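You operate a simulated robot arm through the tools that you are given. There is no shell and no other tool. Be economical: measure what you need, move in short steps, check, and stop when the job is done.

Carry out the task below with a simulated two-armed robot. There is one attempt and no reset: what you move stays moved.

TASK
Wipe up the spill on the green mat on the dark worktop with the white cloth and put it back.
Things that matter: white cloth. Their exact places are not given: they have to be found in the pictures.

It is judged by the outcome, as a careful person would: the job done as asked, and still so three seconds after it is handed in. It fails if anything else is knocked over, pushed out of place, dropped, spilled or broken. Flat cloth is picked up by pressing the open fingertips on it (5 to 10 N) and closing them slowly along it; thin cloth reads only 2 to 8 mm in the jaws.

THE ROBOT
Two 7-joint arms with four-finger grippers on one trunk, on a base that drives. Base frame: it is fixed to the floor where the robot stands at the start and does not move with it; the origin is under the middle of the robot, x ahead of it, y to its left, z up; the surface under the hand at the start is at about z = 900. Readings come in mm, rad, newtons and seconds.
The left shoulder is at the start at [40, 181, 1154], the right one opposite. With the tool pointing down near the work surface each hand reaches from about 320 to 840 mm from the robot's upright axis, wherever it stands, measured 20 degrees to its own side. Payload 3.67 kg a hand.
The tool frame of a hand sits at the grasp point between the pads (the TCP): z along the fingers, y along the line on which they close. The tips reach 28 mm beyond it. Largest opening 112 mm; the body of the gripper starts 73 mm behind the TCP.
Orientation is that of the tool frame in the base frame, as a unit quaternion [x, y, z, w]. With the fingers straight down and closing along the base's y, the tool's x points along the base's -x, its y along +y and its z along -z.

THE INTERFACE
- The arms move only by the tool jog_arm. It takes "left_increments", "right_increments" or both (then of equal length, played together; a hand with none holds still); each is a list of rows, each a list of 3 entries, a list of its own where there are three numbers: the turn, a rotation vector about the base's x, y, z in rad, then the shift along the base's x, y, z in mm, then the finger opening in mm, from 0 to 112. In form: [[[rx, ry, rz], [dx, dy, dz], claw], ...]. A call has 1 to 20 rows; each row shifts and turns the commanded pose from where the row before left it. Rows are played at 5 a second. More than 50 mm and 0.15 rad between two rows, or a gripper value outside its range, and nothing of the call is played. Where a pose cannot be reached the arm comes as near as it can. A force on the tool above 40 N (or 10 N above the force at the start of the call, whichever is more), or a blocked arm, ends the call early, and 0.2 s more pass. The fingers move at their own pace and stop on an object; they squeeze with about 43 N. The grip force told is the motor's: it shows also when the fingers shut on nothing. Time passes only in rows, and 0.2 s behind the last, so rows that do not move let the fingers close. The reply holds the time, the measured pose of the TCP, the force on the tool along the base axes, the opening and the grip force, in the units named above and with some noise, with the torque about the TCP (base axes, N m) and any sound that the robot's microphone picked up.
- Cameras (640 x 400 px; columns grow to the right, rows downward): "scene" is now at [109.1, 33.2, 1372.8]; the picture's right is [0.25, -0.97, 0.00], its down [-0.55, -0.14, -0.82] and it looks along [0.80, 0.20, -0.57] (base axes); focal length 295 px, centre (320, 200). "left" rides on the left gripper at [60, 18, -104] in its tool frame; the picture's right is [-0.29, 0.96, 0.00], its down [-0.80, -0.24, -0.55] and it looks along [-0.53, -0.16, 0.83] (tool axes); focal length 234 px, centre (320, 200). "right" rides on the right gripper at [60, -18, -104] in its tool frame; the picture's right is [0.29, 0.96, 0.00], its down [-0.80, 0.24, -0.55] and it looks along [-0.53, 0.16, 0.83] (tool axes); focal length 234 px, centre (320, 200).
- camera(camera): a new picture of that camera. No time passes.
- move_column(by): slides the trunk up (or, below 0, down) by that many mm; the arms and the scene camera ride with it, the base frame stays. It gives what a move gives, with no picture.
- drive_base(legs): drives the robot by 1 to 6 legs, each [ahead, left, turn to the left] in mm, mm and rad, along the robot's own axes; the way and the turn of a leg run together, so that a leg with both is an arc; at most 1500 mm and 3.142 rad a leg. The arms and the cameras ride along, it lands a little off, and it stops where it bumps. It gives what a move gives.
- turn_head(pan, tilt): turns the head with the scene camera to pan (to the left, within 1.501 rad either way) and tilt (down, from -0.506 to 1.204), counted from straight ahead of the robot. It gives what a move gives.
- locate(camera, pixels): for up to 12 pixels [column, row] of the newest picture of that camera ("zoom" is the newest enlarged one), the place [x, y, z] in the base frame of the surface seen there, good to about 2 mm, but the place of the scene camera against the robot may be out by one fixed shift of up to 18 mm in any direction. No time passes.
- close_up(camera, box): a new picture of the part [left, top, right, bottom] of that camera's present view, enlarged. No time passes.
- finish_job(): hands the job in; it is judged then, once.

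Work in short steps. Measure before you move; look again where a grasp or a placing could have gone wrong, and mend it. You have 80 turns and 70 pictures in all, those below and enlarged ones among them. Open the grippers and draw the arms clear of the work before you hand the job in, unless the task says otherwise; then end with one line.

The tools are called after "Emit:" by a JSON object that holds its "fn" and its "kwargs". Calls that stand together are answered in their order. jog_arm: Moves the arms, as the interface text tells. Its arguments: {"type":"object","properties":{"left_increments":{"type":"array","items":{"type":"array"}},"right_increments":{"type":"array","items":{"type":"array"}}},"required":[]} The other tools are called the same way: move_column (by) slides the trunk up or down; drive_base (legs) drives the base; turn_head (pan, tilt) turns the head that bears the scene camera; camera (camera) takes a picture; locate (camera, pixels) gives the place of the surface under pixels of a picture; close_up (camera, box) takes an enlarged picture of a part of a camera's view; finish_job () hands the job in.

At the start:

```text
t: 0.0
left_tcp_pos: [532.9, 399.3, 1140.2]
left_orientation: [-0.001, 1.0, 0.0, 0.0]
left_ft_force: [0.1, 0.5, 0.0]
left_wrist_torque: [0.0, 0.02, 0.0]
left_width: 112.3
left_grip_force: 0.0
right_tcp_pos: [500.6, -77.0, 1168.4]
right_orientation: [0.0, 1.0, -0.001, 0.001]
right_ft_force: [0.2, -0.5, -0.1]
right_wrist_torque: [-0.01, 0.0, -0.01]
right_width: 112.1
right_grip_force: 0.2
trunk travel left (down, up): [-275.0, 239.0]
robot x, y, heading: [-0.3, 2.3, -0.0]
head pan, tilt: [0.251, 0.604]
```

scene: 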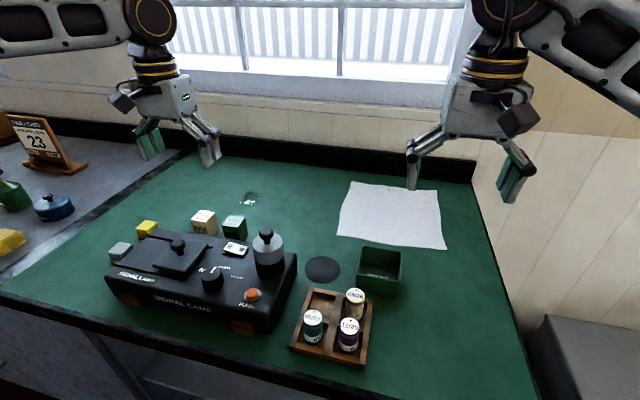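
right: 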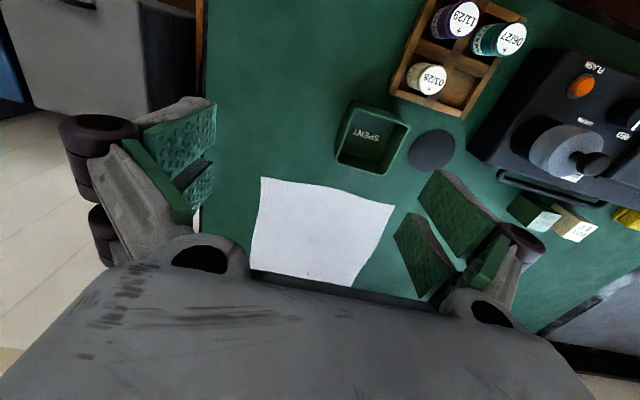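
left: 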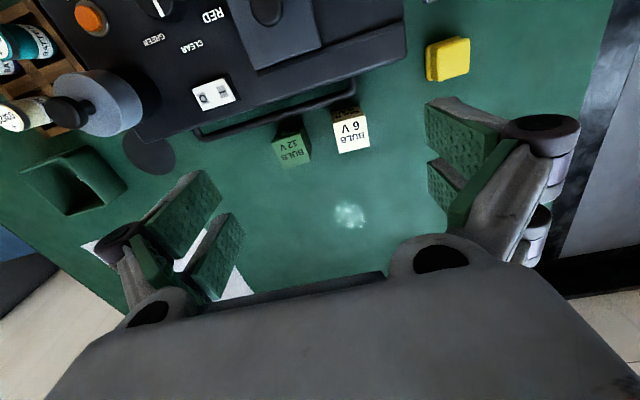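

The cloth shows at scene (390,215) and a pale spill at (250,198). I measure both, along with the corners of the cloth.

Emit:
{"fn": "locate", "kwargs": {"camera": "scene", "pixels": [[352, 183], [437, 191], [445, 248], [338, 234], [390, 215], [250, 198], [240, 198], [262, 198], [250, 192], [250, 205], [205, 220], [236, 228]]}}

Emit:
{"fn": "locate", "kwargs": {"camera": "left", "pixels": [[350, 213], [335, 213], [366, 213], [350, 203], [350, 226], [292, 140], [350, 120], [232, 285]]}}

Emit:
{"fn": "locate", "kwargs": {"camera": "right", "pixels": [[262, 178], [394, 205], [352, 286], [252, 268], [320, 230], [372, 140], [200, 220]]}}

Emit:
{"fn": "close_up", "kwargs": {"camera": "scene", "box": [190, 150, 350, 250]}}

Emit:
{"fn": "close_up", "kwargs": {"camera": "scene", "box": [310, 160, 470, 260]}}

```text
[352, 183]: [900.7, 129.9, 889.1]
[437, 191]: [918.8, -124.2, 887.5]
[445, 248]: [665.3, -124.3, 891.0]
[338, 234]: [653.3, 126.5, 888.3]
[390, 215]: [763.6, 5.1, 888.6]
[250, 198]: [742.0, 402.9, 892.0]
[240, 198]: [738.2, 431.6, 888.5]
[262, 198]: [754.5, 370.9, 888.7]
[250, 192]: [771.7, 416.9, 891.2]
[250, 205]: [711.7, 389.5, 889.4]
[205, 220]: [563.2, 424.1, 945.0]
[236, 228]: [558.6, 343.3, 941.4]
```

```text
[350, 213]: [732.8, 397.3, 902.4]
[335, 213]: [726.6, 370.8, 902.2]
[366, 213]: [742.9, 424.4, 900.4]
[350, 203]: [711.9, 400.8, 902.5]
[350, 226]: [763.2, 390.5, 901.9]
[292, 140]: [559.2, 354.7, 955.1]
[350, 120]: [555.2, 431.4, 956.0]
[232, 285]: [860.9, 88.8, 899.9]
```

```text
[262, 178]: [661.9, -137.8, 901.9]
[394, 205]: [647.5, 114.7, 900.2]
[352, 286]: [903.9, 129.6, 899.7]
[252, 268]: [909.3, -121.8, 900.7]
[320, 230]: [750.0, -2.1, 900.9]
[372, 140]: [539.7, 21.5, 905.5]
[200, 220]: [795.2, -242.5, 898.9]
```

```text
4.00 times, centred on (270, 200) of scene
```

zoom: 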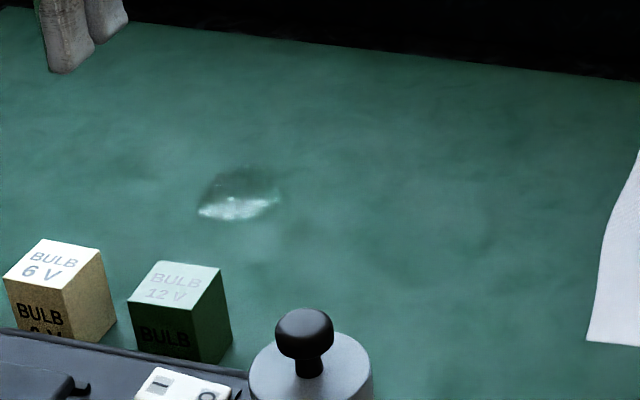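

```text
4.00 times, centred on (390, 210) of scene
```

zoom: 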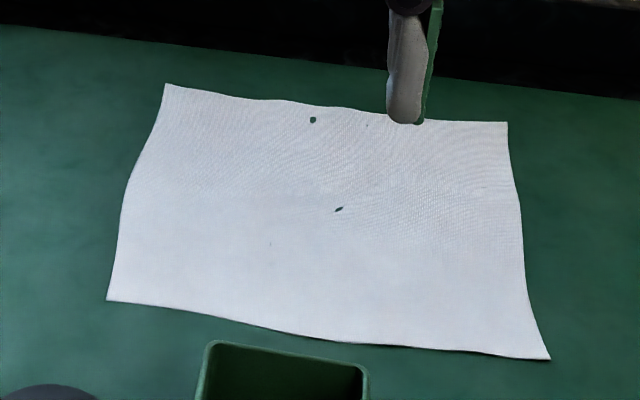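

The wrist cameras put the mat at z≈900. The cloth covers x 650–910, y −130..125, and the spill is near (737,397), about 70 mm wide. I move the right hand aside and bring the left hand above the cloth's left edge.

Emit:
{"fn": "jog_arm", "kwargs": {"left_increments": [[[0, 0, 0], [0, 0, 0], 90], [[0, 0, 0], [0, 0, 0], 60], [[0, 0, 0], [31, -39, 0], 60], [[0, 0, 0], [31, -39, 0], 60], [[0, 0, 0], [31, -39, 0], 60], [[0, 0, 0], [31, -39, 0], 60], [[0, 0, 0], [31, -39, 0], 60], [[0, 0, 0], [31, -39, 0], 60], [[0, 0, 0], [31, -39, 0], 60], [[0, 0, 0], [29, -41, 0], 60], [[0, 0, 0], [0, 0, -40], 60], [[0, 0, 0], [0, 0, -40], 60], [[0, 0, 0], [0, 0, -40], 60], [[0, 0, 0], [0, 0, -30], 60]], "right_increments": [[[0, 0, 0], [-10, -40, 0], 112], [[0, 0, 0], [-10, -40, 0], 112], [[0, 0, 0], [-10, -40, 0], 112], [[0, 0, 0], [-10, -40, 0], 112], [[0, 0, 0], [-10, -40, 0], 112], [[0, 0, 0], [-10, -40, 0], 112], [[0, 0, 0], [0, 0, 0], 112], [[0, 0, 0], [0, 0, 0], 112], [[0, 0, 0], [0, 0, 0], 112], [[0, 0, 0], [0, 0, 0], 112], [[0, 0, 0], [0, 0, 0], 112], [[0, 0, 0], [0, 0, 0], 112], [[0, 0, 0], [0, 0, 0], 112], [[0, 0, 0], [0, 0, 0], 112]]}}

Emit:
{"fn": "camera", "kwargs": {"camera": "left"}}

Emit:
{"fn": "camera", "kwargs": {"camera": "scene"}}

```text
refused: row 10 steps farther than a row can; nothing moved
```

```text
64 pictures are left
```

left: 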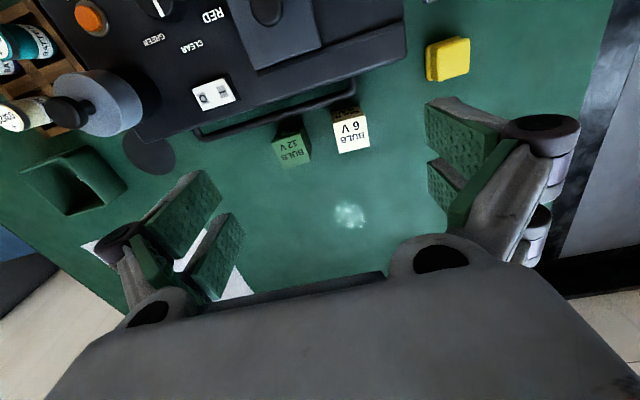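

```text
63 pictures are left
```

scene: 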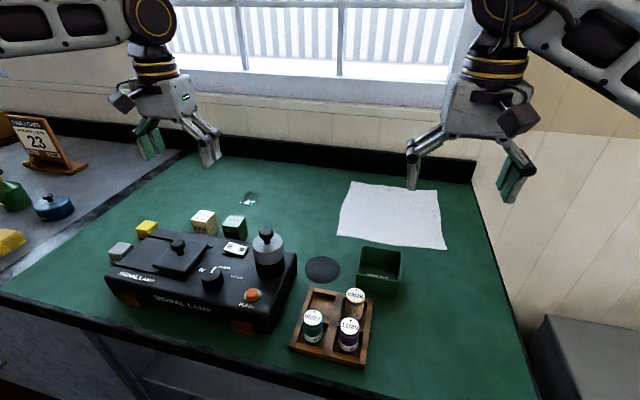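

One row stepped slightly too far and nothing moved. I resend the call with smaller rows.

Emit:
{"fn": "jog_arm", "kwargs": {"left_increments": [[[0, 0, 0], [0, 0, 0], 60], [[0, 0, 0], [0, 0, 0], 60], [[0, 0, 0], [30, -38, 0], 60], [[0, 0, 0], [30, -38, 0], 60], [[0, 0, 0], [30, -38, 0], 60], [[0, 0, 0], [30, -38, 0], 60], [[0, 0, 0], [30, -38, 0], 60], [[0, 0, 0], [30, -38, 0], 60], [[0, 0, 0], [30, -38, 0], 60], [[0, 0, 0], [30, -38, 0], 60], [[0, 0, 0], [6, -10, -40], 60], [[0, 0, 0], [0, 0, -40], 60], [[0, 0, 0], [0, 0, -40], 60], [[0, 0, 0], [0, 0, -30], 60]], "right_increments": [[[0, 0, 0], [-10, -40, 0], 112], [[0, 0, 0], [-10, -40, 0], 112], [[0, 0, 0], [-10, -40, 0], 112], [[0, 0, 0], [-10, -40, 0], 112], [[0, 0, 0], [-10, -40, 0], 112], [[0, 0, 0], [-10, -40, 0], 112], [[0, 0, 0], [0, 0, 0], 112], [[0, 0, 0], [0, 0, 0], 112], [[0, 0, 0], [0, 0, 0], 112], [[0, 0, 0], [0, 0, 0], 112], [[0, 0, 0], [0, 0, 0], 112], [[0, 0, 0], [0, 0, 0], 112], [[0, 0, 0], [0, 0, 0], 112], [[0, 0, 0], [0, 0, 0], 112]]}}

Emit:
{"fn": "camera", "kwargs": {"camera": "left"}}

Emit:
{"fn": "camera", "kwargs": {"camera": "scene"}}

```text
t: 3.0
left_tcp_pos: [642.4, 187.0, 964.1]
left_orientation: [-0.001, 1.0, -0.001, 0.0]
left_ft_force: [-0.4, 0.4, -0.1]
left_wrist_torque: [0.02, -0.01, 0.01]
left_width: 60.0
left_grip_force: 0.2
left hand out of reach, approached as far as the arm can: row 7, 8, 9, 10, 11, 14
right_tcp_pos: [441.7, -317.9, 1167.3]
right_orientation: [0.0, 1.0, 0.0, 0.001]
right_ft_force: [1.2, 0.1, -0.4]
right_wrist_torque: [0.02, -0.01, 0.02]
right_width: 112.0
right_grip_force: 0.0
trunk travel left (down, up): [-275.0, 239.0]
robot x, y, heading: [-2.0, -2.2, 0.004]
head pan, tilt: [0.251, 0.604]
```

```text
62 pictures are left
```

left: 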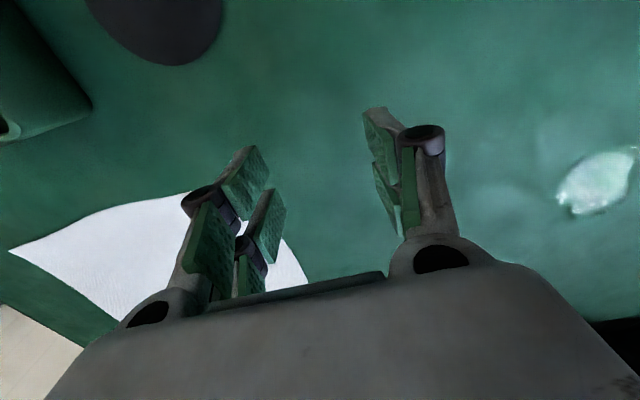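

```text
61 pictures are left
```

scene: 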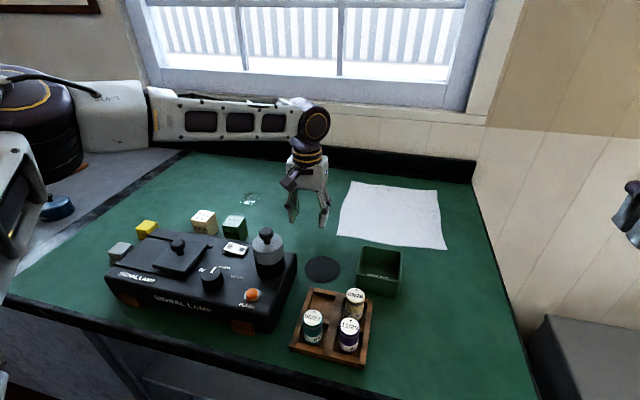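

At that height the left arm runs out of reach short of the cloth. I measure the front edge of the table to see how far the base could go forward.

Emit:
{"fn": "locate", "kwargs": {"camera": "scene", "pixels": [[30, 305], [200, 350], [380, 390], [530, 395], [350, 395], [275, 350], [110, 300], [365, 365], [130, 380]]}}

Emit:
{"fn": "turn_head", "kwargs": {"pan": 0.1, "tilt": 1.1}}

Emit:
{"fn": "camera", "kwargs": {"camera": "scene"}}

```text
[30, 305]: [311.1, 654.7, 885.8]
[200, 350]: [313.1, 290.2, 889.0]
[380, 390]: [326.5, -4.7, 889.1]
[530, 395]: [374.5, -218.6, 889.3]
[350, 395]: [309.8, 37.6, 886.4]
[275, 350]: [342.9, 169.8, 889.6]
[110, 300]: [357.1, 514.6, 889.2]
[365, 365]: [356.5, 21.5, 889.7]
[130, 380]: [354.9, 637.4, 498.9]
```

```text
t: 3.9
left_tcp_pos: [642.0, 186.2, 964.1]
left_orientation: [0.0, 1.0, -0.002, 0.001]
left_ft_force: [0.1, 0.4, 0.2]
left_wrist_torque: [0.03, 0.0, 0.05]
left_width: 60.0
left_grip_force: 0.1
right_tcp_pos: [441.3, -318.8, 1167.6]
right_orientation: [-0.001, 1.0, 0.0, 0.0]
right_ft_force: [0.4, 0.5, -1.4]
right_wrist_torque: [0.01, 0.03, 0.0]
right_width: 112.2
right_grip_force: 0.0
trunk travel left (down, up): [-275.0, 239.0]
robot x, y, heading: [3.0, 0.3, 0.001]
head pan, tilt: [0.099, 1.1]
```

```text
60 pictures are left
```

scene: 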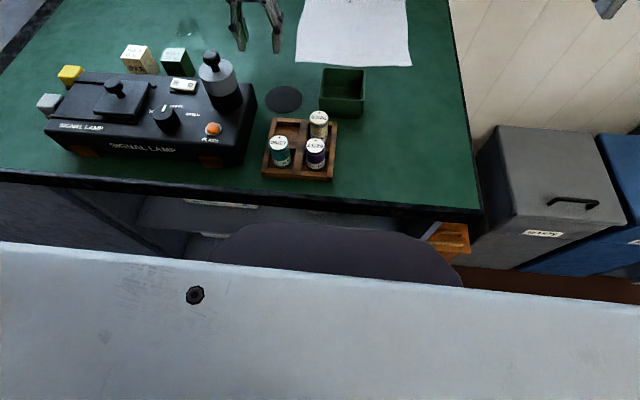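

A dark rounded shape at (340,255) could be the robot's own base or a stool. I check its height along with the grey panel and the table edge.

Emit:
{"fn": "locate", "kwargs": {"camera": "scene", "pixels": [[340, 230], [340, 260], [440, 270], [240, 245], [300, 330], [100, 300], [300, 200], [300, 280], [450, 240], [190, 203]]}}

```text
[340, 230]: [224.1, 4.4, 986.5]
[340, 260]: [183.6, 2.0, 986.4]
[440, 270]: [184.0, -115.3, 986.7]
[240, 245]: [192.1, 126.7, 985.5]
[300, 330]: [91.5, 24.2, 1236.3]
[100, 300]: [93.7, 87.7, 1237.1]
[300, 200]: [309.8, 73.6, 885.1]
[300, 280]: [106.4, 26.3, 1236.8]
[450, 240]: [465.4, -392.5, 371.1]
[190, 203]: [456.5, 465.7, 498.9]
```

Table edge is at x≈310 and my own body front at about 230, so I stay put. The points are within about 750 mm of the shoulder at low height, so I try approaching the cloth's left edge low.

Emit:
{"fn": "jog_arm", "kwargs": {"left_increments": [[[0, 0, 0], [25, -20, 0], 60], [[0, 0, 0], [25, -20, 0], 60], [[0, 0, 0], [25, -20, 0], 60], [[0, 0, 0], [25, -20, 0], 60], [[0, 0, 0], [25, -20, 0], 60], [[0, 0, 0], [0, 0, 0], 60]]}}

Emit:
{"fn": "turn_head", "kwargs": {"pan": 0.251, "tilt": 0.7}}

Emit:
{"fn": "camera", "kwargs": {"camera": "left"}}

Emit:
{"fn": "close_up", "kwargs": {"camera": "scene", "box": [240, 100, 480, 250]}}

```text
t: 5.3
left_tcp_pos: [644.3, 182.5, 983.4]
left_orientation: [0.0, 1.0, 0.0, 0.002]
left_ft_force: [0.4, 0.4, 0.0]
left_wrist_torque: [0.05, 0.03, 0.03]
left_width: 60.1
left_grip_force: 0.0
left hand out of reach, approached as far as the arm can: row 1, 2, 3, 4, 5
right_tcp_pos: [440.3, -319.7, 1167.4]
right_orientation: [0.0, 1.0, -0.001, -0.001]
right_ft_force: [0.5, -0.6, 0.5]
right_wrist_torque: [0.02, -0.04, 0.01]
right_width: 112.2
right_grip_force: 0.0
trunk travel left (down, up): [-275.0, 239.0]
robot x, y, heading: [2.4, -1.0, -0.004]
head pan, tilt: [0.099, 1.1]
```

```text
t: 6.2
left_tcp_pos: [644.6, 183.1, 983.0]
left_orientation: [-0.001, 1.0, 0.0, 0.001]
left_ft_force: [-0.6, 0.1, -0.7]
left_wrist_torque: [-0.01, -0.01, 0.0]
left_width: 60.2
left_grip_force: 0.0
right_tcp_pos: [441.4, -317.8, 1168.3]
right_orientation: [0.0, 1.0, 0.0, 0.0]
right_ft_force: [0.1, -0.8, -0.4]
right_wrist_torque: [-0.02, -0.01, 0.0]
right_width: 112.1
right_grip_force: 0.1
trunk travel left (down, up): [-275.0, 239.0]
robot x, y, heading: [-0.6, 0.6, 0.005]
head pan, tilt: [0.251, 0.7]
```

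```text
59 pictures are left
```

left: 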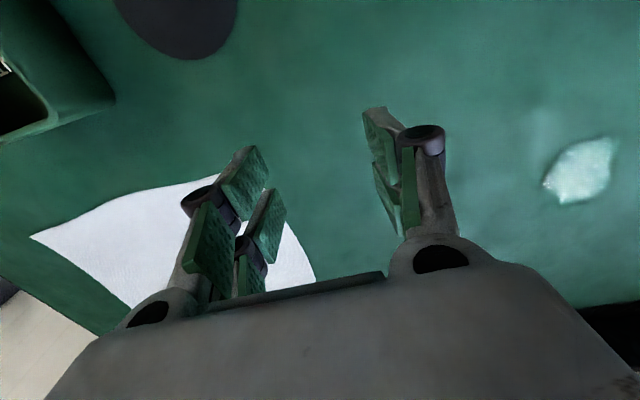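

```text
2.67 times, centred on (360, 175) of scene
```

zoom: 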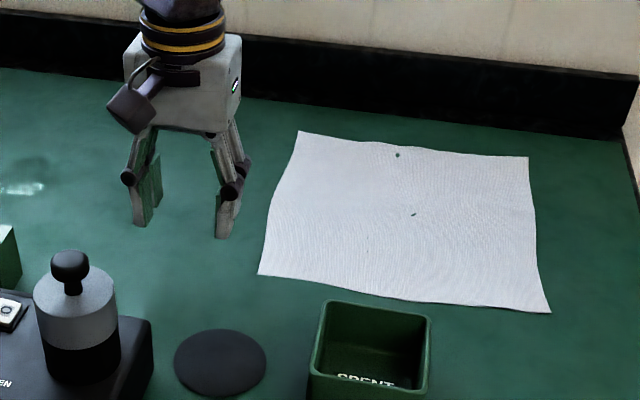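

The arm stalls at x≈644 though nothing is touching. I test whether it gets out to x≈740 further left, near the spill, to learn its reach.

Emit:
{"fn": "jog_arm", "kwargs": {"left_increments": [[[0, 0, 0], [5, 45, 0], 60], [[0, 0, 0], [10, 45, 0], 60], [[0, 0, 0], [20, 40, 0], 60], [[0, 0, 0], [25, 30, 0], 60], [[0, 0, 0], [25, 30, 0], 60], [[0, 0, 0], [10, 20, 0], 60], [[0, 0, 0], [0, 0, 0], 60]]}}

```text
t: 7.8
left_tcp_pos: [727.0, 394.2, 984.3]
left_orientation: [0.0, 1.0, -0.001, 0.001]
left_ft_force: [0.4, -0.9, 0.0]
left_wrist_torque: [0.01, 0.01, -0.04]
left_width: 60.1
left_grip_force: 0.1
left hand out of reach, approached as far as the arm can: row 5, 6
right_tcp_pos: [442.2, -320.9, 1167.2]
right_orientation: [0.0, 1.0, 0.0, 0.0]
right_ft_force: [0.7, 0.8, -0.5]
right_wrist_torque: [0.02, 0.01, 0.0]
right_width: 111.9
right_grip_force: 0.1
trunk travel left (down, up): [-275.0, 239.0]
robot x, y, heading: [4.1, -0.6, -0.003]
head pan, tilt: [0.251, 0.7]
```

Straight out to the left it reaches x≈727, so it is only the cross-body direction that is limited. I turn the base right by 0.3 rad, which puts the cloth's left edge in the left arm's best sector.

Emit:
{"fn": "drive_base", "kwargs": {"legs": [[0, 0, -0.3]]}}

Emit:
{"fn": "camera", "kwargs": {"camera": "left"}}

Emit:
{"fn": "camera", "kwargs": {"camera": "scene"}}

```text
t: 9.2
left_tcp_pos: [812.2, 161.7, 984.7]
left_orientation: [0.148, 0.989, 0.0, 0.001]
left_ft_force: [0.0, 0.2, 0.0]
left_wrist_torque: [0.01, 0.04, 0.01]
left_width: 59.9
left_grip_force: 0.1
right_tcp_pos: [327.4, -433.4, 1167.3]
right_orientation: [0.149, 0.989, -0.001, -0.001]
right_ft_force: [0.5, 0.5, -0.1]
right_wrist_torque: [-0.02, 0.0, -0.02]
right_width: 112.2
right_grip_force: 0.1
trunk travel left (down, up): [-275.0, 239.0]
robot x, y, heading: [0.5, 1.3, -0.301]
head pan, tilt: [0.251, 0.7]
```

```text
57 pictures are left
```

left: 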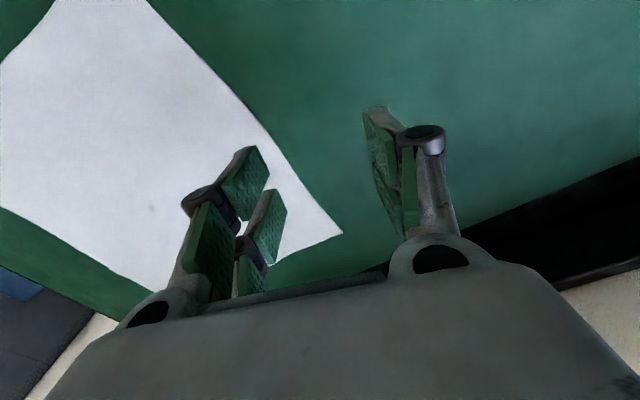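

```text
56 pictures are left
```

scene: 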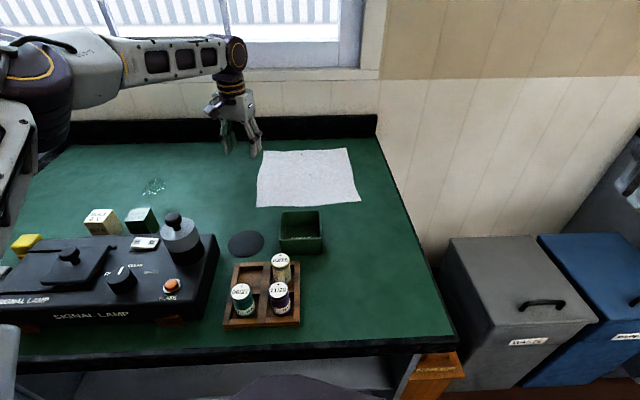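

The hand now sits over (812,162). I square its yaw to the cloth and move to (778,82) just above it.

Emit:
{"fn": "jog_arm", "kwargs": {"left_increments": [[[0, 0, 0.1], [-8, -20, 0], 60], [[0, 0, 0.1], [-8, -20, 0], 60], [[0, 0, 0.1], [-9, -20, 0], 60], [[0, 0, 0], [-9, -20, -10], 60], [[0, 0, 0], [0, 0, -15], 60], [[0, 0, 0], [0, 0, 0], 60]]}}

Emit:
{"fn": "camera", "kwargs": {"camera": "left"}}

```text
t: 10.7
left_tcp_pos: [767.8, 88.0, 961.3]
left_orientation: [-0.001, 1.0, 0.0, 0.003]
left_ft_force: [0.1, -0.1, -0.8]
left_wrist_torque: [0.0, -0.02, -0.03]
left_width: 60.3
left_grip_force: 0.1
left hand out of reach, approached as far as the arm can: row 3, 4
right_tcp_pos: [327.5, -434.8, 1168.5]
right_orientation: [0.149, 0.989, 0.0, 0.0]
right_ft_force: [-0.4, 0.8, -0.5]
right_wrist_torque: [-0.01, -0.01, -0.01]
right_width: 112.2
right_grip_force: 0.0
trunk travel left (down, up): [-275.0, 239.0]
robot x, y, heading: [-0.1, -0.8, -0.302]
head pan, tilt: [0.251, 0.7]
```

```text
55 pictures are left
```

left: 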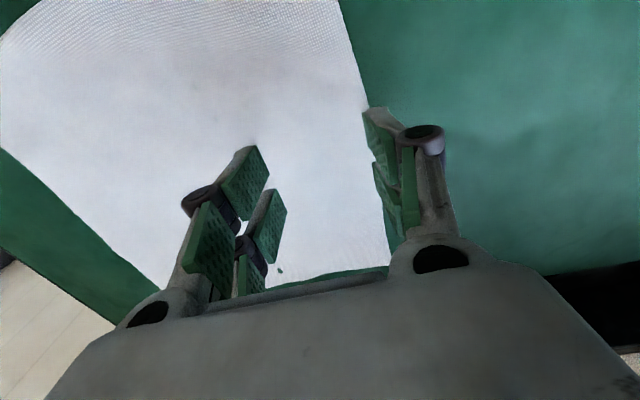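

I measure the cloth's left edge against the fingers.

Emit:
{"fn": "locate", "kwargs": {"camera": "left", "pixels": [[350, 40], [358, 90], [345, 150], [320, 264], [389, 255], [280, 270], [380, 150]]}}

```text
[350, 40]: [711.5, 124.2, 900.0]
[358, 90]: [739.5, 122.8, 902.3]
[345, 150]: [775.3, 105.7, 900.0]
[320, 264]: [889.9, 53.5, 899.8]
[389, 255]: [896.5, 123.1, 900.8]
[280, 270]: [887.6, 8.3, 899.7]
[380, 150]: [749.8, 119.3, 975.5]
```

The edge runs at y≈124. I shift to y≈75 so both tips land on cloth and come down close to it.

Emit:
{"fn": "jog_arm", "kwargs": {"left_increments": [[[0, 0, 0], [4, -13, 0], 60], [[0, 0, 0], [0, 0, -13], 60], [[0, 0, 0], [0, 0, -12], 60], [[0, 0, 0], [0, 0, -4], 60], [[0, 0, 0], [0, 0, -2], 60]]}}

```text
t: 11.8
left_tcp_pos: [757.6, 84.7, 934.0]
left_orientation: [-0.001, 1.0, -0.001, 0.002]
left_ft_force: [-0.3, 0.2, -0.2]
left_wrist_torque: [0.02, -0.02, 0.01]
left_width: 59.6
left_grip_force: 0.3
left hand out of reach, approached as far as the arm can: row 1, 3
right_tcp_pos: [328.0, -435.5, 1168.1]
right_orientation: [0.149, 0.989, 0.001, 0.0]
right_ft_force: [-0.4, -0.3, 0.7]
right_wrist_torque: [-0.01, 0.02, -0.03]
right_width: 112.2
right_grip_force: 0.1
trunk travel left (down, up): [-275.0, 239.0]
robot x, y, heading: [-3.3, 1.3, -0.299]
head pan, tilt: [0.251, 0.7]
```

The arm is again at its limit, so I lift a little and turn the base a further 0.2 rad right to get more margin.

Emit:
{"fn": "jog_arm", "kwargs": {"left_increments": [[[0, 0, 0], [-10, 10, 30], 60], [[0, 0, 0], [-10, 10, 20], 60]]}}

Emit:
{"fn": "drive_base", "kwargs": {"legs": [[0, 0, -0.2]]}}

Emit:
{"fn": "jog_arm", "kwargs": {"left_increments": [[[0, 0, 0.1], [0, 30, 0], 60], [[0, 0, 0.1], [0, 40, 0], 60], [[0, 0, 0], [0, 40, 0], 60], [[0, 0, 0], [0, 10, 0], 60], [[0, 0, 0], [0, 0, 0], 60]]}}

```text
t: 12.4
left_tcp_pos: [739.8, 104.9, 984.0]
left_orientation: [0.0, 1.0, 0.0, 0.001]
left_ft_force: [-0.2, 0.3, 0.2]
left_wrist_torque: [-0.02, -0.03, -0.01]
left_width: 60.3
left_grip_force: 0.1
right_tcp_pos: [326.0, -435.0, 1168.1]
right_orientation: [0.15, 0.989, 0.0, 0.001]
right_ft_force: [0.2, 0.0, -0.1]
right_wrist_torque: [-0.02, -0.05, -0.03]
right_width: 111.9
right_grip_force: 0.0
trunk travel left (down, up): [-275.0, 239.0]
robot x, y, heading: [0.8, -2.0, -0.306]
head pan, tilt: [0.251, 0.7]
```

```text
t: 13.7
left_tcp_pos: [746.3, -46.7, 984.0]
left_orientation: [0.1, 0.995, 0.0, 0.001]
left_ft_force: [0.4, 0.2, -0.9]
left_wrist_torque: [-0.04, 0.01, 0.01]
left_width: 60.2
left_grip_force: 0.1
right_tcp_pos: [233.3, -491.9, 1167.9]
right_orientation: [0.247, 0.969, 0.0, 0.0]
right_ft_force: [0.2, -0.3, -0.6]
right_wrist_torque: [-0.03, -0.01, 0.02]
right_width: 111.7
right_grip_force: 0.1
trunk travel left (down, up): [-275.0, 239.0]
robot x, y, heading: [0.7, -2.2, -0.502]
head pan, tilt: [0.251, 0.7]
```

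```text
t: 14.8
left_tcp_pos: [744.0, 74.4, 983.5]
left_orientation: [0.0, 1.0, 0.0, 0.001]
left_ft_force: [0.3, 0.3, 0.1]
left_wrist_torque: [0.0, -0.04, -0.01]
left_width: 60.2
left_grip_force: 0.2
right_tcp_pos: [234.3, -490.6, 1168.6]
right_orientation: [0.247, 0.969, 0.0, -0.001]
right_ft_force: [0.5, -0.1, -0.3]
right_wrist_torque: [0.01, 0.03, -0.02]
right_width: 112.1
right_grip_force: 0.0
trunk travel left (down, up): [-275.0, 239.0]
robot x, y, heading: [-0.7, -1.2, -0.497]
head pan, tilt: [0.251, 0.7]
```

Everything was reached this time. I move to x≈778 and descend toward the cloth.

Emit:
{"fn": "jog_arm", "kwargs": {"left_increments": [[[0, 0, 0], [18, 0, -10], 60], [[0, 0, 0], [17, 1, -18], 60], [[0, 0, 0], [0, 0, -18], 60], [[0, 0, 0], [0, 0, -5], 60], [[0, 0, 0], [0, 0, -2], 60], [[0, 0, 0], [0, 0, -2], 60]]}}

```text
t: 16.2
left_tcp_pos: [780.3, 74.9, 928.0]
left_orientation: [-0.001, 1.0, 0.0, 0.0]
left_ft_force: [0.2, 0.1, 0.2]
left_wrist_torque: [0.0, 0.01, 0.01]
left_width: 59.9
left_grip_force: 0.1
right_tcp_pos: [231.8, -492.0, 1168.2]
right_orientation: [0.248, 0.969, 0.0, 0.0]
right_ft_force: [0.1, 0.0, 0.0]
right_wrist_torque: [-0.01, 0.0, -0.01]
right_width: 111.8
right_grip_force: 0.1
trunk travel left (down, up): [-275.0, 239.0]
robot x, y, heading: [-0.4, 1.0, -0.504]
head pan, tilt: [0.251, 0.7]
```

At the right place with no contact force yet. I press down in 1 mm steps.

Emit:
{"fn": "jog_arm", "kwargs": {"left_increments": [[[0, 0, 0], [0, 0, -1], 60], [[0, 0, 0], [0, 0, -1], 60]]}}

```text
t: 16.9
left_tcp_pos: [780.8, 75.6, 926.2]
left_orientation: [0.0, 1.0, 0.0, 0.001]
left_ft_force: [-0.2, 1.2, 0.7]
left_wrist_torque: [0.0, -0.03, 0.0]
left_width: 60.0
left_grip_force: 0.1
right_tcp_pos: [233.1, -490.6, 1167.6]
right_orientation: [0.247, 0.969, 0.0, 0.0]
right_ft_force: [-0.5, 0.7, 0.2]
right_wrist_torque: [-0.01, -0.01, -0.02]
right_width: 112.1
right_grip_force: 0.1
trunk travel left (down, up): [-275.0, 239.0]
robot x, y, heading: [1.5, 0.2, -0.5]
head pan, tilt: [0.251, 0.7]
```

Force is only just starting, so I go down a little more.

Emit:
{"fn": "jog_arm", "kwargs": {"left_increments": [[[0, 0, 0], [0, 0, -1], 60], [[0, 0, 0], [0, 0, -1], 60]]}}

```text
t: 17.4
left_tcp_pos: [780.3, 75.6, 926.9]
left_orientation: [0.0, 1.0, -0.001, 0.003]
left_ft_force: [1.9, 0.8, 10.5]
left_wrist_torque: [0.23, 0.07, -0.04]
left_width: 60.5
left_grip_force: 0.2
right_tcp_pos: [231.4, -492.3, 1169.6]
right_orientation: [0.248, 0.969, 0.0, 0.0]
right_ft_force: [-0.2, 0.4, 0.2]
right_wrist_torque: [-0.02, -0.02, -0.01]
right_width: 111.9
right_grip_force: 0.1
trunk travel left (down, up): [-275.0, 239.0]
robot x, y, heading: [1.2, -1.4, -0.504]
head pan, tilt: [0.251, 0.7]
```

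Now about 10 N. I ease off 0.5 mm and close the fingers slowly along the cloth.

Emit:
{"fn": "jog_arm", "kwargs": {"left_increments": [[[0, 0, 0], [0, 0, -0.0], 56], [[0, 0, 0], [0, 0, 0], 52], [[0, 0, 0], [0, 0, 0], 48], [[0, 0, 0], [0, 0, 0], 44], [[0, 0, 0], [0, 0, 0], 40], [[0, 0, 0], [0, 0, 0], 36], [[0, 0, 0], [0, 0, 0], 32], [[0, 0, 0], [0, 0, 0], 28], [[0, 0, 0], [0, 0, 0], 24], [[0, 0, 0], [0, 0, 0], 20], [[0, 0, 0], [0, 0, 0], 16], [[0, 0, 0], [0, 0, 0], 12], [[0, 0, 0], [0, 0, 0], 8], [[0, 0, 0], [0, 0, 0], 4], [[0, 0, 0], [0, 0, 0], 0], [[0, 0, 0], [0, 0, 0], 0], [[0, 0, 0], [0, 0, 0], 0]]}}

Emit:
{"fn": "camera", "kwargs": {"camera": "left"}}

Emit:
{"fn": "camera", "kwargs": {"camera": "scene"}}

```text
t: 21.1
left_tcp_pos: [778.8, 74.3, 927.6]
left_orientation: [0.0, 1.0, 0.0, 0.003]
left_ft_force: [-2.3, -1.7, 27.6]
left_wrist_torque: [-0.13, 0.37, 0.04]
left_width: 2.4
left_grip_force: 39.3
right_tcp_pos: [231.2, -492.0, 1167.8]
right_orientation: [0.248, 0.969, 0.001, 0.002]
right_ft_force: [0.4, -0.1, 0.2]
right_wrist_torque: [0.01, 0.01, 0.0]
right_width: 111.7
right_grip_force: 0.0
trunk travel left (down, up): [-275.0, 239.0]
robot x, y, heading: [-0.4, 0.3, -0.507]
head pan, tilt: [0.251, 0.7]
```

```text
54 pictures are left
```

left: 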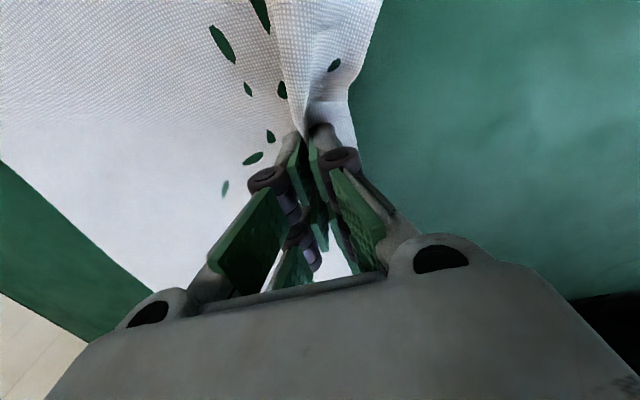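

```text
53 pictures are left
```

scene: 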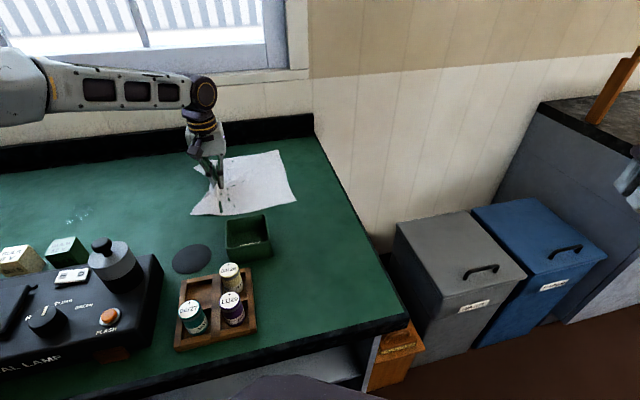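

The cloth is gripped at 2.4 mm with a fold between the fingers. I lift 50 mm and draw it left toward the spill.

Emit:
{"fn": "jog_arm", "kwargs": {"left_increments": [[[0, 0, 0], [0, 0, 10], 0], [[0, 0, 0], [0, 0, 20], 0], [[0, 0, 0], [-5, 0, 20], 0], [[0, 0, 0], [-5, 25, 0], 0], [[0, 0, 0], [-5, 25, 0], 0], [[0, 0, 0], [-5, 25, 0], 0], [[0, 0, 0], [-5, 25, 0], 0], [[0, 0, 0], [-5, 25, 0], 0], [[0, 0, 0], [-5, 25, 0], 0], [[0, 0, 0], [0, 0, 0], 0]]}}

Emit:
{"fn": "camera", "kwargs": {"camera": "scene"}}

```text
t: 23.2
left_tcp_pos: [745.7, 224.1, 973.2]
left_orientation: [0.0, 1.0, 0.0, 0.0]
left_ft_force: [-0.9, 0.2, 0.0]
left_wrist_torque: [0.0, 0.01, 0.0]
left_width: 2.2
left_grip_force: 37.6
right_tcp_pos: [233.9, -491.5, 1167.8]
right_orientation: [0.248, 0.969, 0.001, 0.0]
right_ft_force: [0.3, 0.5, -0.1]
right_wrist_torque: [0.01, 0.03, 0.01]
right_width: 111.9
right_grip_force: 0.1
trunk travel left (down, up): [-275.0, 239.0]
robot x, y, heading: [-0.9, 0.9, -0.5]
head pan, tilt: [0.251, 0.7]
```

```text
52 pictures are left
```

scene: 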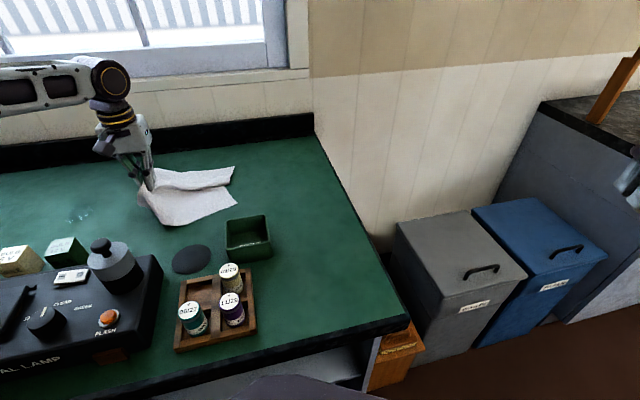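

The cloth follows nicely. I continue to above the spill at (737,397), turning the head to watch.

Emit:
{"fn": "jog_arm", "kwargs": {"left_increments": [[[0, 0, 0], [-1, 30, 0], 0], [[0, 0, 0], [-1, 30, 0], 0], [[0, 0, 0], [-2, 30, 0], 0], [[0, 0, 0], [-2, 30, 0], 0], [[0, 0, 0], [-2, 30, 0], 0], [[0, 0, 0], [-1, 23, 0], 0], [[0, 0, 0], [0, 0, 0], 0]]}}

Emit:
{"fn": "turn_head", "kwargs": {"pan": 0.9, "tilt": 0.7}}

Emit:
{"fn": "camera", "kwargs": {"camera": "scene"}}

Emit:
{"fn": "camera", "kwargs": {"camera": "left"}}

```text
t: 24.9
left_tcp_pos: [736.6, 398.4, 974.6]
left_orientation: [0.0, 1.0, 0.001, 0.001]
left_ft_force: [-0.8, -0.4, 6.4]
left_wrist_torque: [-0.03, -0.01, -0.02]
left_width: 4.3
left_grip_force: 39.4
right_tcp_pos: [233.6, -492.8, 1167.7]
right_orientation: [0.248, 0.969, 0.0, 0.0]
right_ft_force: [0.9, 0.4, -0.4]
right_wrist_torque: [0.01, -0.05, -0.01]
right_width: 111.9
right_grip_force: 0.0
trunk travel left (down, up): [-275.0, 239.0]
robot x, y, heading: [-0.7, 0.9, -0.506]
head pan, tilt: [0.251, 0.7]
```

```text
t: 25.9
left_tcp_pos: [736.5, 398.7, 973.8]
left_orientation: [0.0, 1.0, -0.001, 0.0]
left_ft_force: [0.0, 0.3, 6.7]
left_wrist_torque: [0.0, -0.04, 0.02]
left_width: 3.6
left_grip_force: 39.6
right_tcp_pos: [233.8, -491.8, 1168.3]
right_orientation: [0.248, 0.969, 0.0, -0.001]
right_ft_force: [-0.1, 1.0, -0.2]
right_wrist_torque: [-0.05, -0.02, -0.02]
right_width: 112.0
right_grip_force: 0.0
trunk travel left (down, up): [-275.0, 239.0]
robot x, y, heading: [0.9, 0.4, -0.502]
head pan, tilt: [0.901, 0.7]
```

```text
51 pictures are left
```

scene: 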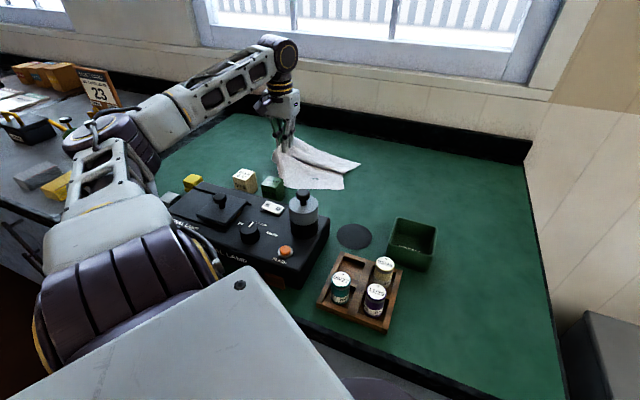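

```text
50 pictures are left
```

left: 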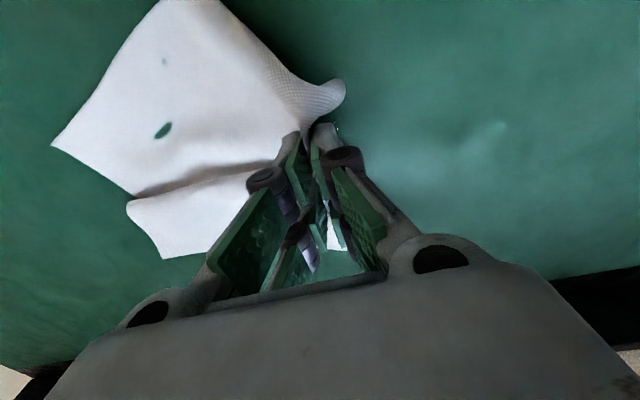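

Hand is above the spill. The front cloth corner is near the green bulb box at (273,187), so I check that closely.

Emit:
{"fn": "close_up", "kwargs": {"camera": "scene", "box": [220, 110, 380, 210]}}

```text
4.00 times, centred on (300, 160) of scene
```

zoom: 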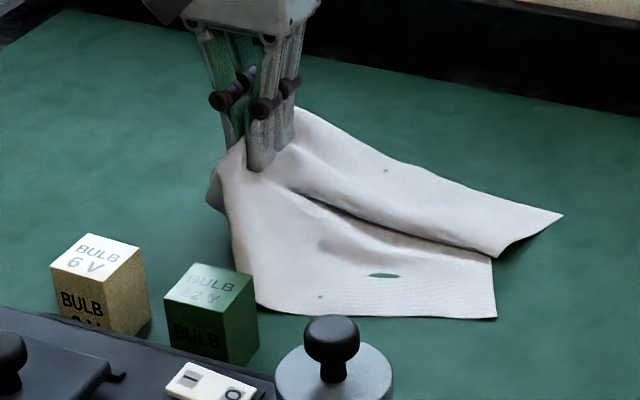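

I measure the gap between cloth and bulb.

Emit:
{"fn": "locate", "kwargs": {"camera": "zoom", "pixels": [[262, 300], [300, 312], [490, 316], [250, 275], [185, 285], [230, 190], [215, 200], [555, 215], [498, 255]]}}

```text
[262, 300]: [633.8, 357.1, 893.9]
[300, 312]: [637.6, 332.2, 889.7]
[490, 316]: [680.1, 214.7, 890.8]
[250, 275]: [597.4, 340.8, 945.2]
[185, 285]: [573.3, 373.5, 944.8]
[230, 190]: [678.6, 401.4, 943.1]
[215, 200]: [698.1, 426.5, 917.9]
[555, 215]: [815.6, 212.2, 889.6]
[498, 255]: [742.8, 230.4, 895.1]
```

There is about 35 mm of clearance, so I will keep the strokes at x≥720. I lower the bundled cloth onto the spill.

Emit:
{"fn": "jog_arm", "kwargs": {"left_increments": [[[0, 0, 0], [8, 0, -15], 0], [[0, 0, 0], [8, 0, -15], 0], [[0, 0, 0], [0, 0, -7], 0], [[0, 0, 0], [0, 0, -4], 0], [[0, 0, 0], [0, 0, -2], 0], [[0, 0, 0], [0, 0, -1], 0], [[0, 0, 0], [0, 0, -1], 0]]}}

```text
t: 27.5
left_tcp_pos: [752.3, 397.9, 929.4]
left_orientation: [0.0, 1.0, 0.0, 0.001]
left_ft_force: [-0.1, -0.6, 6.8]
left_wrist_torque: [0.04, -0.03, 0.0]
left_width: 1.1
left_grip_force: 36.4
right_tcp_pos: [233.5, -492.5, 1168.5]
right_orientation: [0.248, 0.969, 0.0, 0.001]
right_ft_force: [0.5, -0.2, 0.0]
right_wrist_torque: [-0.02, -0.01, 0.01]
right_width: 112.3
right_grip_force: 0.2
trunk travel left (down, up): [-275.0, 239.0]
robot x, y, heading: [3.3, 2.7, -0.502]
head pan, tilt: [0.901, 0.7]
```

Width reads only 1.1 mm, so I check whether the cloth is still in the jaws.

Emit:
{"fn": "close_up", "kwargs": {"camera": "scene", "box": [230, 110, 370, 200]}}

Emit:
{"fn": "camera", "kwargs": {"camera": "left"}}

```text
4.44 times, centred on (300, 155) of scene
```

zoom: 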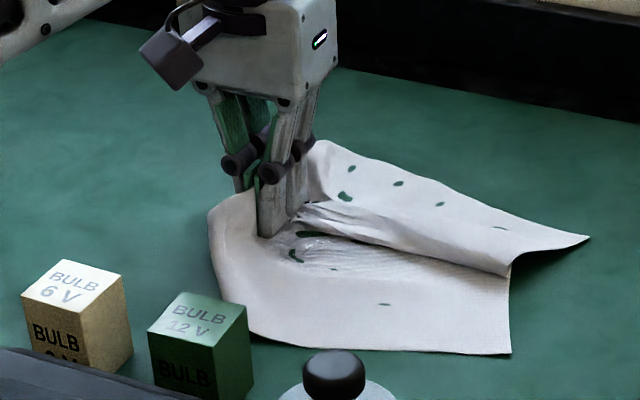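

```text
47 pictures are left
```

left: 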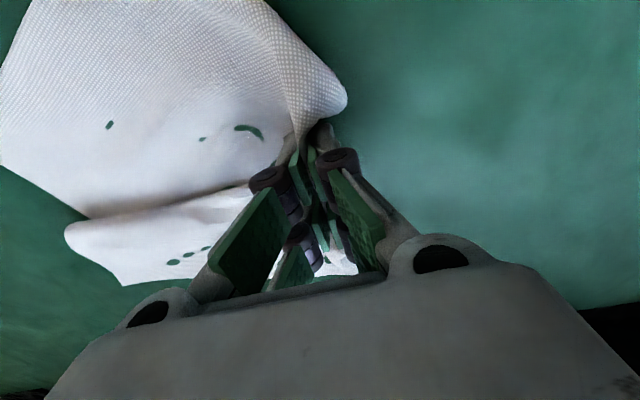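

The cloth is still held and lies under the tips at about 7 N. I wipe in strokes along y across the spill at three x positions.

Emit:
{"fn": "jog_arm", "kwargs": {"left_increments": [[[0, 0, 0], [5, 15, 0], 0], [[0, 0, 0], [0, 15, 0], 0], [[0, 0, 0], [0, 10, 0], 0], [[0, 0, 0], [-8, -15, 0], 0], [[0, 0, 0], [-8, -20, 0], 0], [[0, 0, 0], [0, -20, 0], 0], [[0, 0, 0], [0, -20, 0], 0], [[0, 0, 0], [-8, 15, 0], 0], [[0, 0, 0], [-8, 20, 0], 0], [[0, 0, 0], [0, 20, 0], 0], [[0, 0, 0], [0, 20, 0], 0], [[0, 0, 0], [-4, 0, 0], 0], [[0, 0, 0], [0, -20, 0], 0], [[0, 0, 0], [0, -20, 0], 0], [[0, 0, 0], [0, -20, 0], 0], [[0, 0, 0], [8, -15, 0], 0], [[0, 0, 0], [12, 20, 0], 0], [[0, 0, 0], [12, 20, 0], 0]]}}

Emit:
{"fn": "camera", "kwargs": {"camera": "left"}}

Emit:
{"fn": "close_up", "kwargs": {"camera": "scene", "box": [230, 110, 370, 200]}}

```text
t: 31.3
left_tcp_pos: [754.7, 401.9, 928.3]
left_orientation: [0.001, 1.0, -0.002, 0.001]
left_ft_force: [-1.0, -0.4, 4.5]
left_wrist_torque: [-0.04, -0.04, 0.06]
left_width: 3.6
left_grip_force: 40.4
right_tcp_pos: [233.8, -491.2, 1168.0]
right_orientation: [0.249, 0.969, -0.001, 0.0]
right_ft_force: [-0.8, 0.7, 0.1]
right_wrist_torque: [-0.01, -0.03, 0.0]
right_width: 111.9
right_grip_force: 0.0
trunk travel left (down, up): [-275.0, 239.0]
robot x, y, heading: [-1.8, -0.6, -0.503]
head pan, tilt: [0.901, 0.7]
```

```text
46 pictures are left
```

left: 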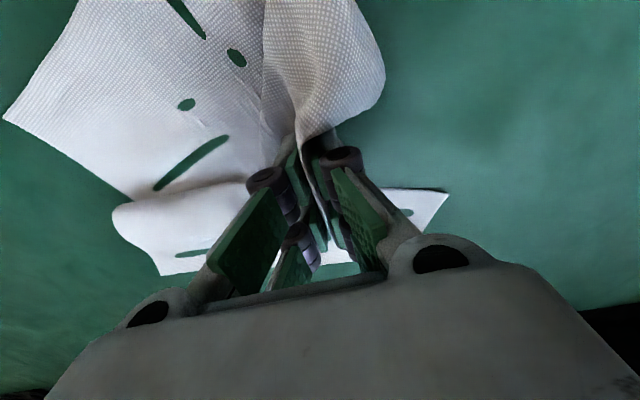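

```text
4.44 times, centred on (300, 155) of scene
```

zoom: 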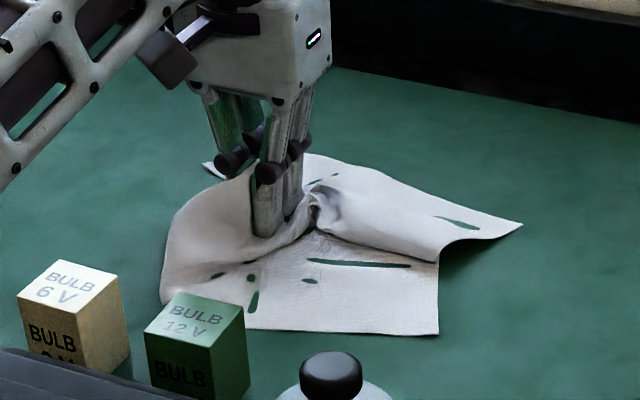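

I raise the trunk so the cloth hangs clear, then look at the mat.

Emit:
{"fn": "move_column", "kwargs": {"by": 100}}

Emit:
{"fn": "move_column", "kwargs": {"by": 130}}

Emit:
{"fn": "camera", "kwargs": {"camera": "scene"}}

Emit:
{"fn": "camera", "kwargs": {"camera": "left"}}

```text
t: 32.6
left_tcp_pos: [753.6, 402.7, 1029.6]
left_orientation: [0.0, 1.0, -0.001, 0.001]
left_ft_force: [0.2, 0.1, 1.7]
left_wrist_torque: [0.06, 0.01, -0.04]
left_width: 1.4
left_grip_force: 36.6
right_tcp_pos: [233.8, -491.5, 1266.5]
right_orientation: [0.249, 0.969, 0.0, 0.001]
right_ft_force: [0.5, 0.9, -0.3]
right_wrist_torque: [-0.03, 0.05, -0.01]
right_width: 112.0
right_grip_force: 0.1
trunk travel left (down, up): [-375.0, 139.0]
robot x, y, heading: [-0.8, 1.5, -0.504]
head pan, tilt: [0.901, 0.7]
```

```text
t: 34.2
left_tcp_pos: [751.8, 403.3, 1159.0]
left_orientation: [0.001, 1.0, 0.0, 0.001]
left_ft_force: [0.1, 0.0, 0.2]
left_wrist_torque: [-0.04, 0.02, 0.0]
left_width: 1.7
left_grip_force: 38.4
right_tcp_pos: [233.4, -491.2, 1399.2]
right_orientation: [0.247, 0.969, 0.0, -0.001]
right_ft_force: [0.0, 0.0, -0.4]
right_wrist_torque: [0.0, 0.02, 0.01]
right_width: 111.9
right_grip_force: 0.2
trunk travel left (down, up): [-505.0, 9.0]
robot x, y, heading: [0.5, 1.2, -0.5]
head pan, tilt: [0.901, 0.7]
```

```text
44 pictures are left
```

scene: 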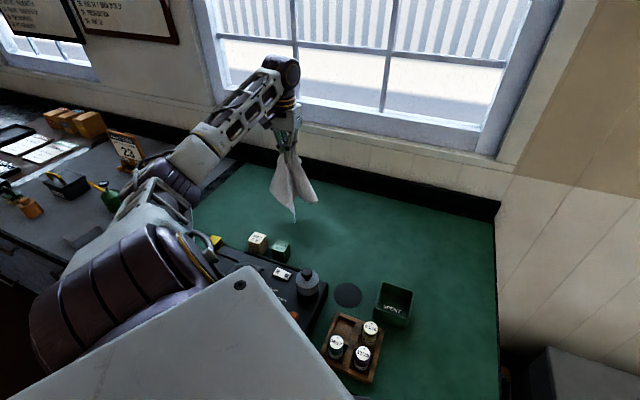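

```text
43 pictures are left
```

left: 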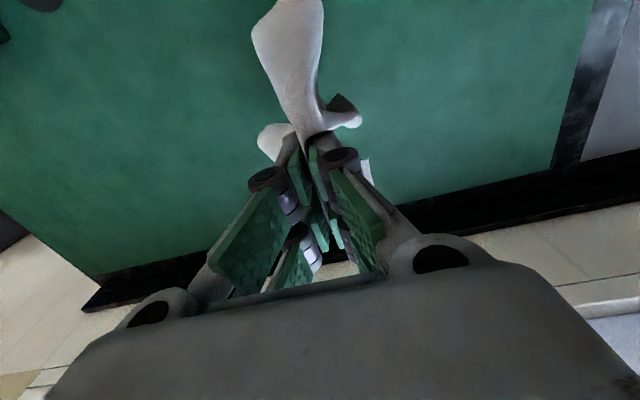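

The cloth hangs free. I look closely at the mat where the spill was.

Emit:
{"fn": "close_up", "kwargs": {"camera": "scene", "box": [240, 160, 400, 260]}}

```text
4.00 times, centred on (320, 210) of scene
```

zoom: 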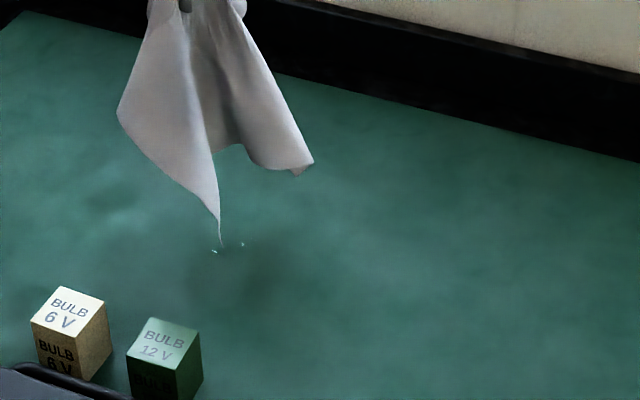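

Small bright specks remain near zoom (215,250). I shift the hand away to the right to see the spot clear.

Emit:
{"fn": "locate", "kwargs": {"camera": "zoom", "pixels": [[215, 250], [242, 243], [218, 225]]}}

Emit:
{"fn": "jog_arm", "kwargs": {"left_increments": [[[0, 0, 0], [-5, -35, 0], 0], [[0, 0, 0], [-5, -35, 0], 0], [[0, 0, 0], [-5, -35, 0], 0], [[0, 0, 0], [-5, -35, 0], 0], [[0, 0, 0], [-5, -35, 0], 0], [[0, 0, 0], [0, 0, 0], 0]]}}

Emit:
{"fn": "close_up", "kwargs": {"camera": "scene", "box": [240, 180, 352, 250]}}

Emit:
{"fn": "camera", "kwargs": {"camera": "left"}}

```text
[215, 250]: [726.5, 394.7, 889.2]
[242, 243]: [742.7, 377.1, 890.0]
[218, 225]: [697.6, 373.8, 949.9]
```

```text
t: 35.6
left_tcp_pos: [727.5, 227.0, 1159.4]
left_orientation: [0.001, 1.0, 0.0, 0.001]
left_ft_force: [0.2, -0.3, 4.9]
left_wrist_torque: [0.04, -0.04, 0.0]
left_width: 4.0
left_grip_force: 40.6
right_tcp_pos: [234.4, -491.9, 1398.0]
right_orientation: [0.248, 0.969, 0.0, 0.0]
right_ft_force: [0.8, 0.3, -0.6]
right_wrist_torque: [0.0, 0.0, 0.0]
right_width: 112.0
right_grip_force: 0.0
trunk travel left (down, up): [-505.0, 9.0]
robot x, y, heading: [-3.9, -0.1, -0.503]
head pan, tilt: [0.901, 0.7]
```

```text
5.71 times, centred on (296, 215) of scene
```

zoom: 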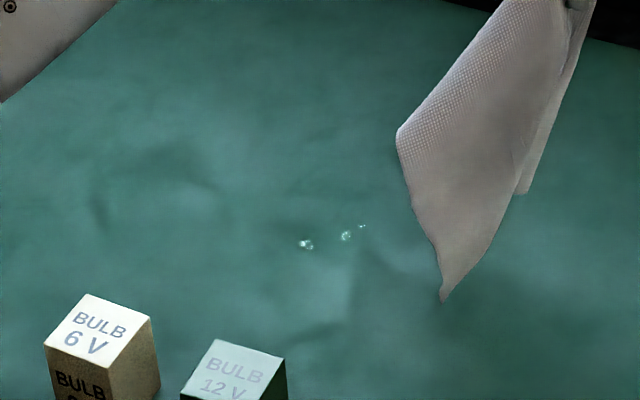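

```text
40 pictures are left
```

left: 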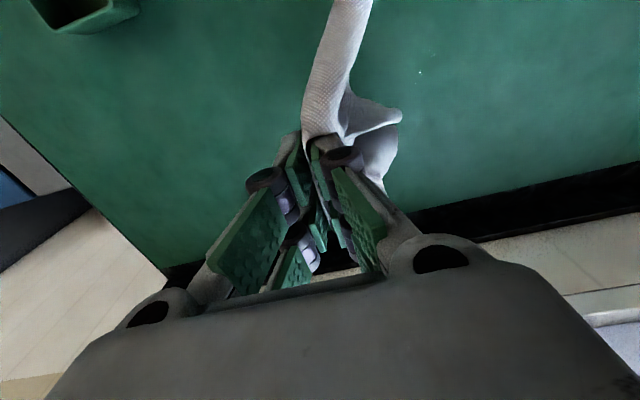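

Mostly gone; three tiny drops remain. I locate them for a second wipe.

Emit:
{"fn": "locate", "kwargs": {"camera": "zoom", "pixels": [[305, 245], [345, 236], [362, 226]]}}

Emit:
{"fn": "locate", "kwargs": {"camera": "left", "pixels": [[420, 72]]}}

Emit:
{"fn": "close_up", "kwargs": {"camera": "left", "box": [380, 40, 476, 100]}}

```text
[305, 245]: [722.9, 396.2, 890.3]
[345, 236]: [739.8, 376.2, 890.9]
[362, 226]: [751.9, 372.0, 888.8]
```

```text
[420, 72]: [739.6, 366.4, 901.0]
```

```text
6.67 times, centred on (428, 70) of left
```

zoom: 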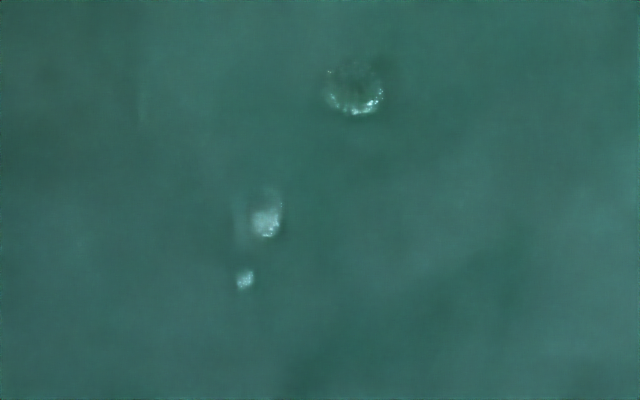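

I take exact positions from the wrist camera.

Emit:
{"fn": "locate", "kwargs": {"camera": "zoom", "pixels": [[355, 90], [266, 212], [245, 280]]}}

```text
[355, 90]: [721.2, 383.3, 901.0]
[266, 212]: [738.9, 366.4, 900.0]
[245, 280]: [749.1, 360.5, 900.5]
```

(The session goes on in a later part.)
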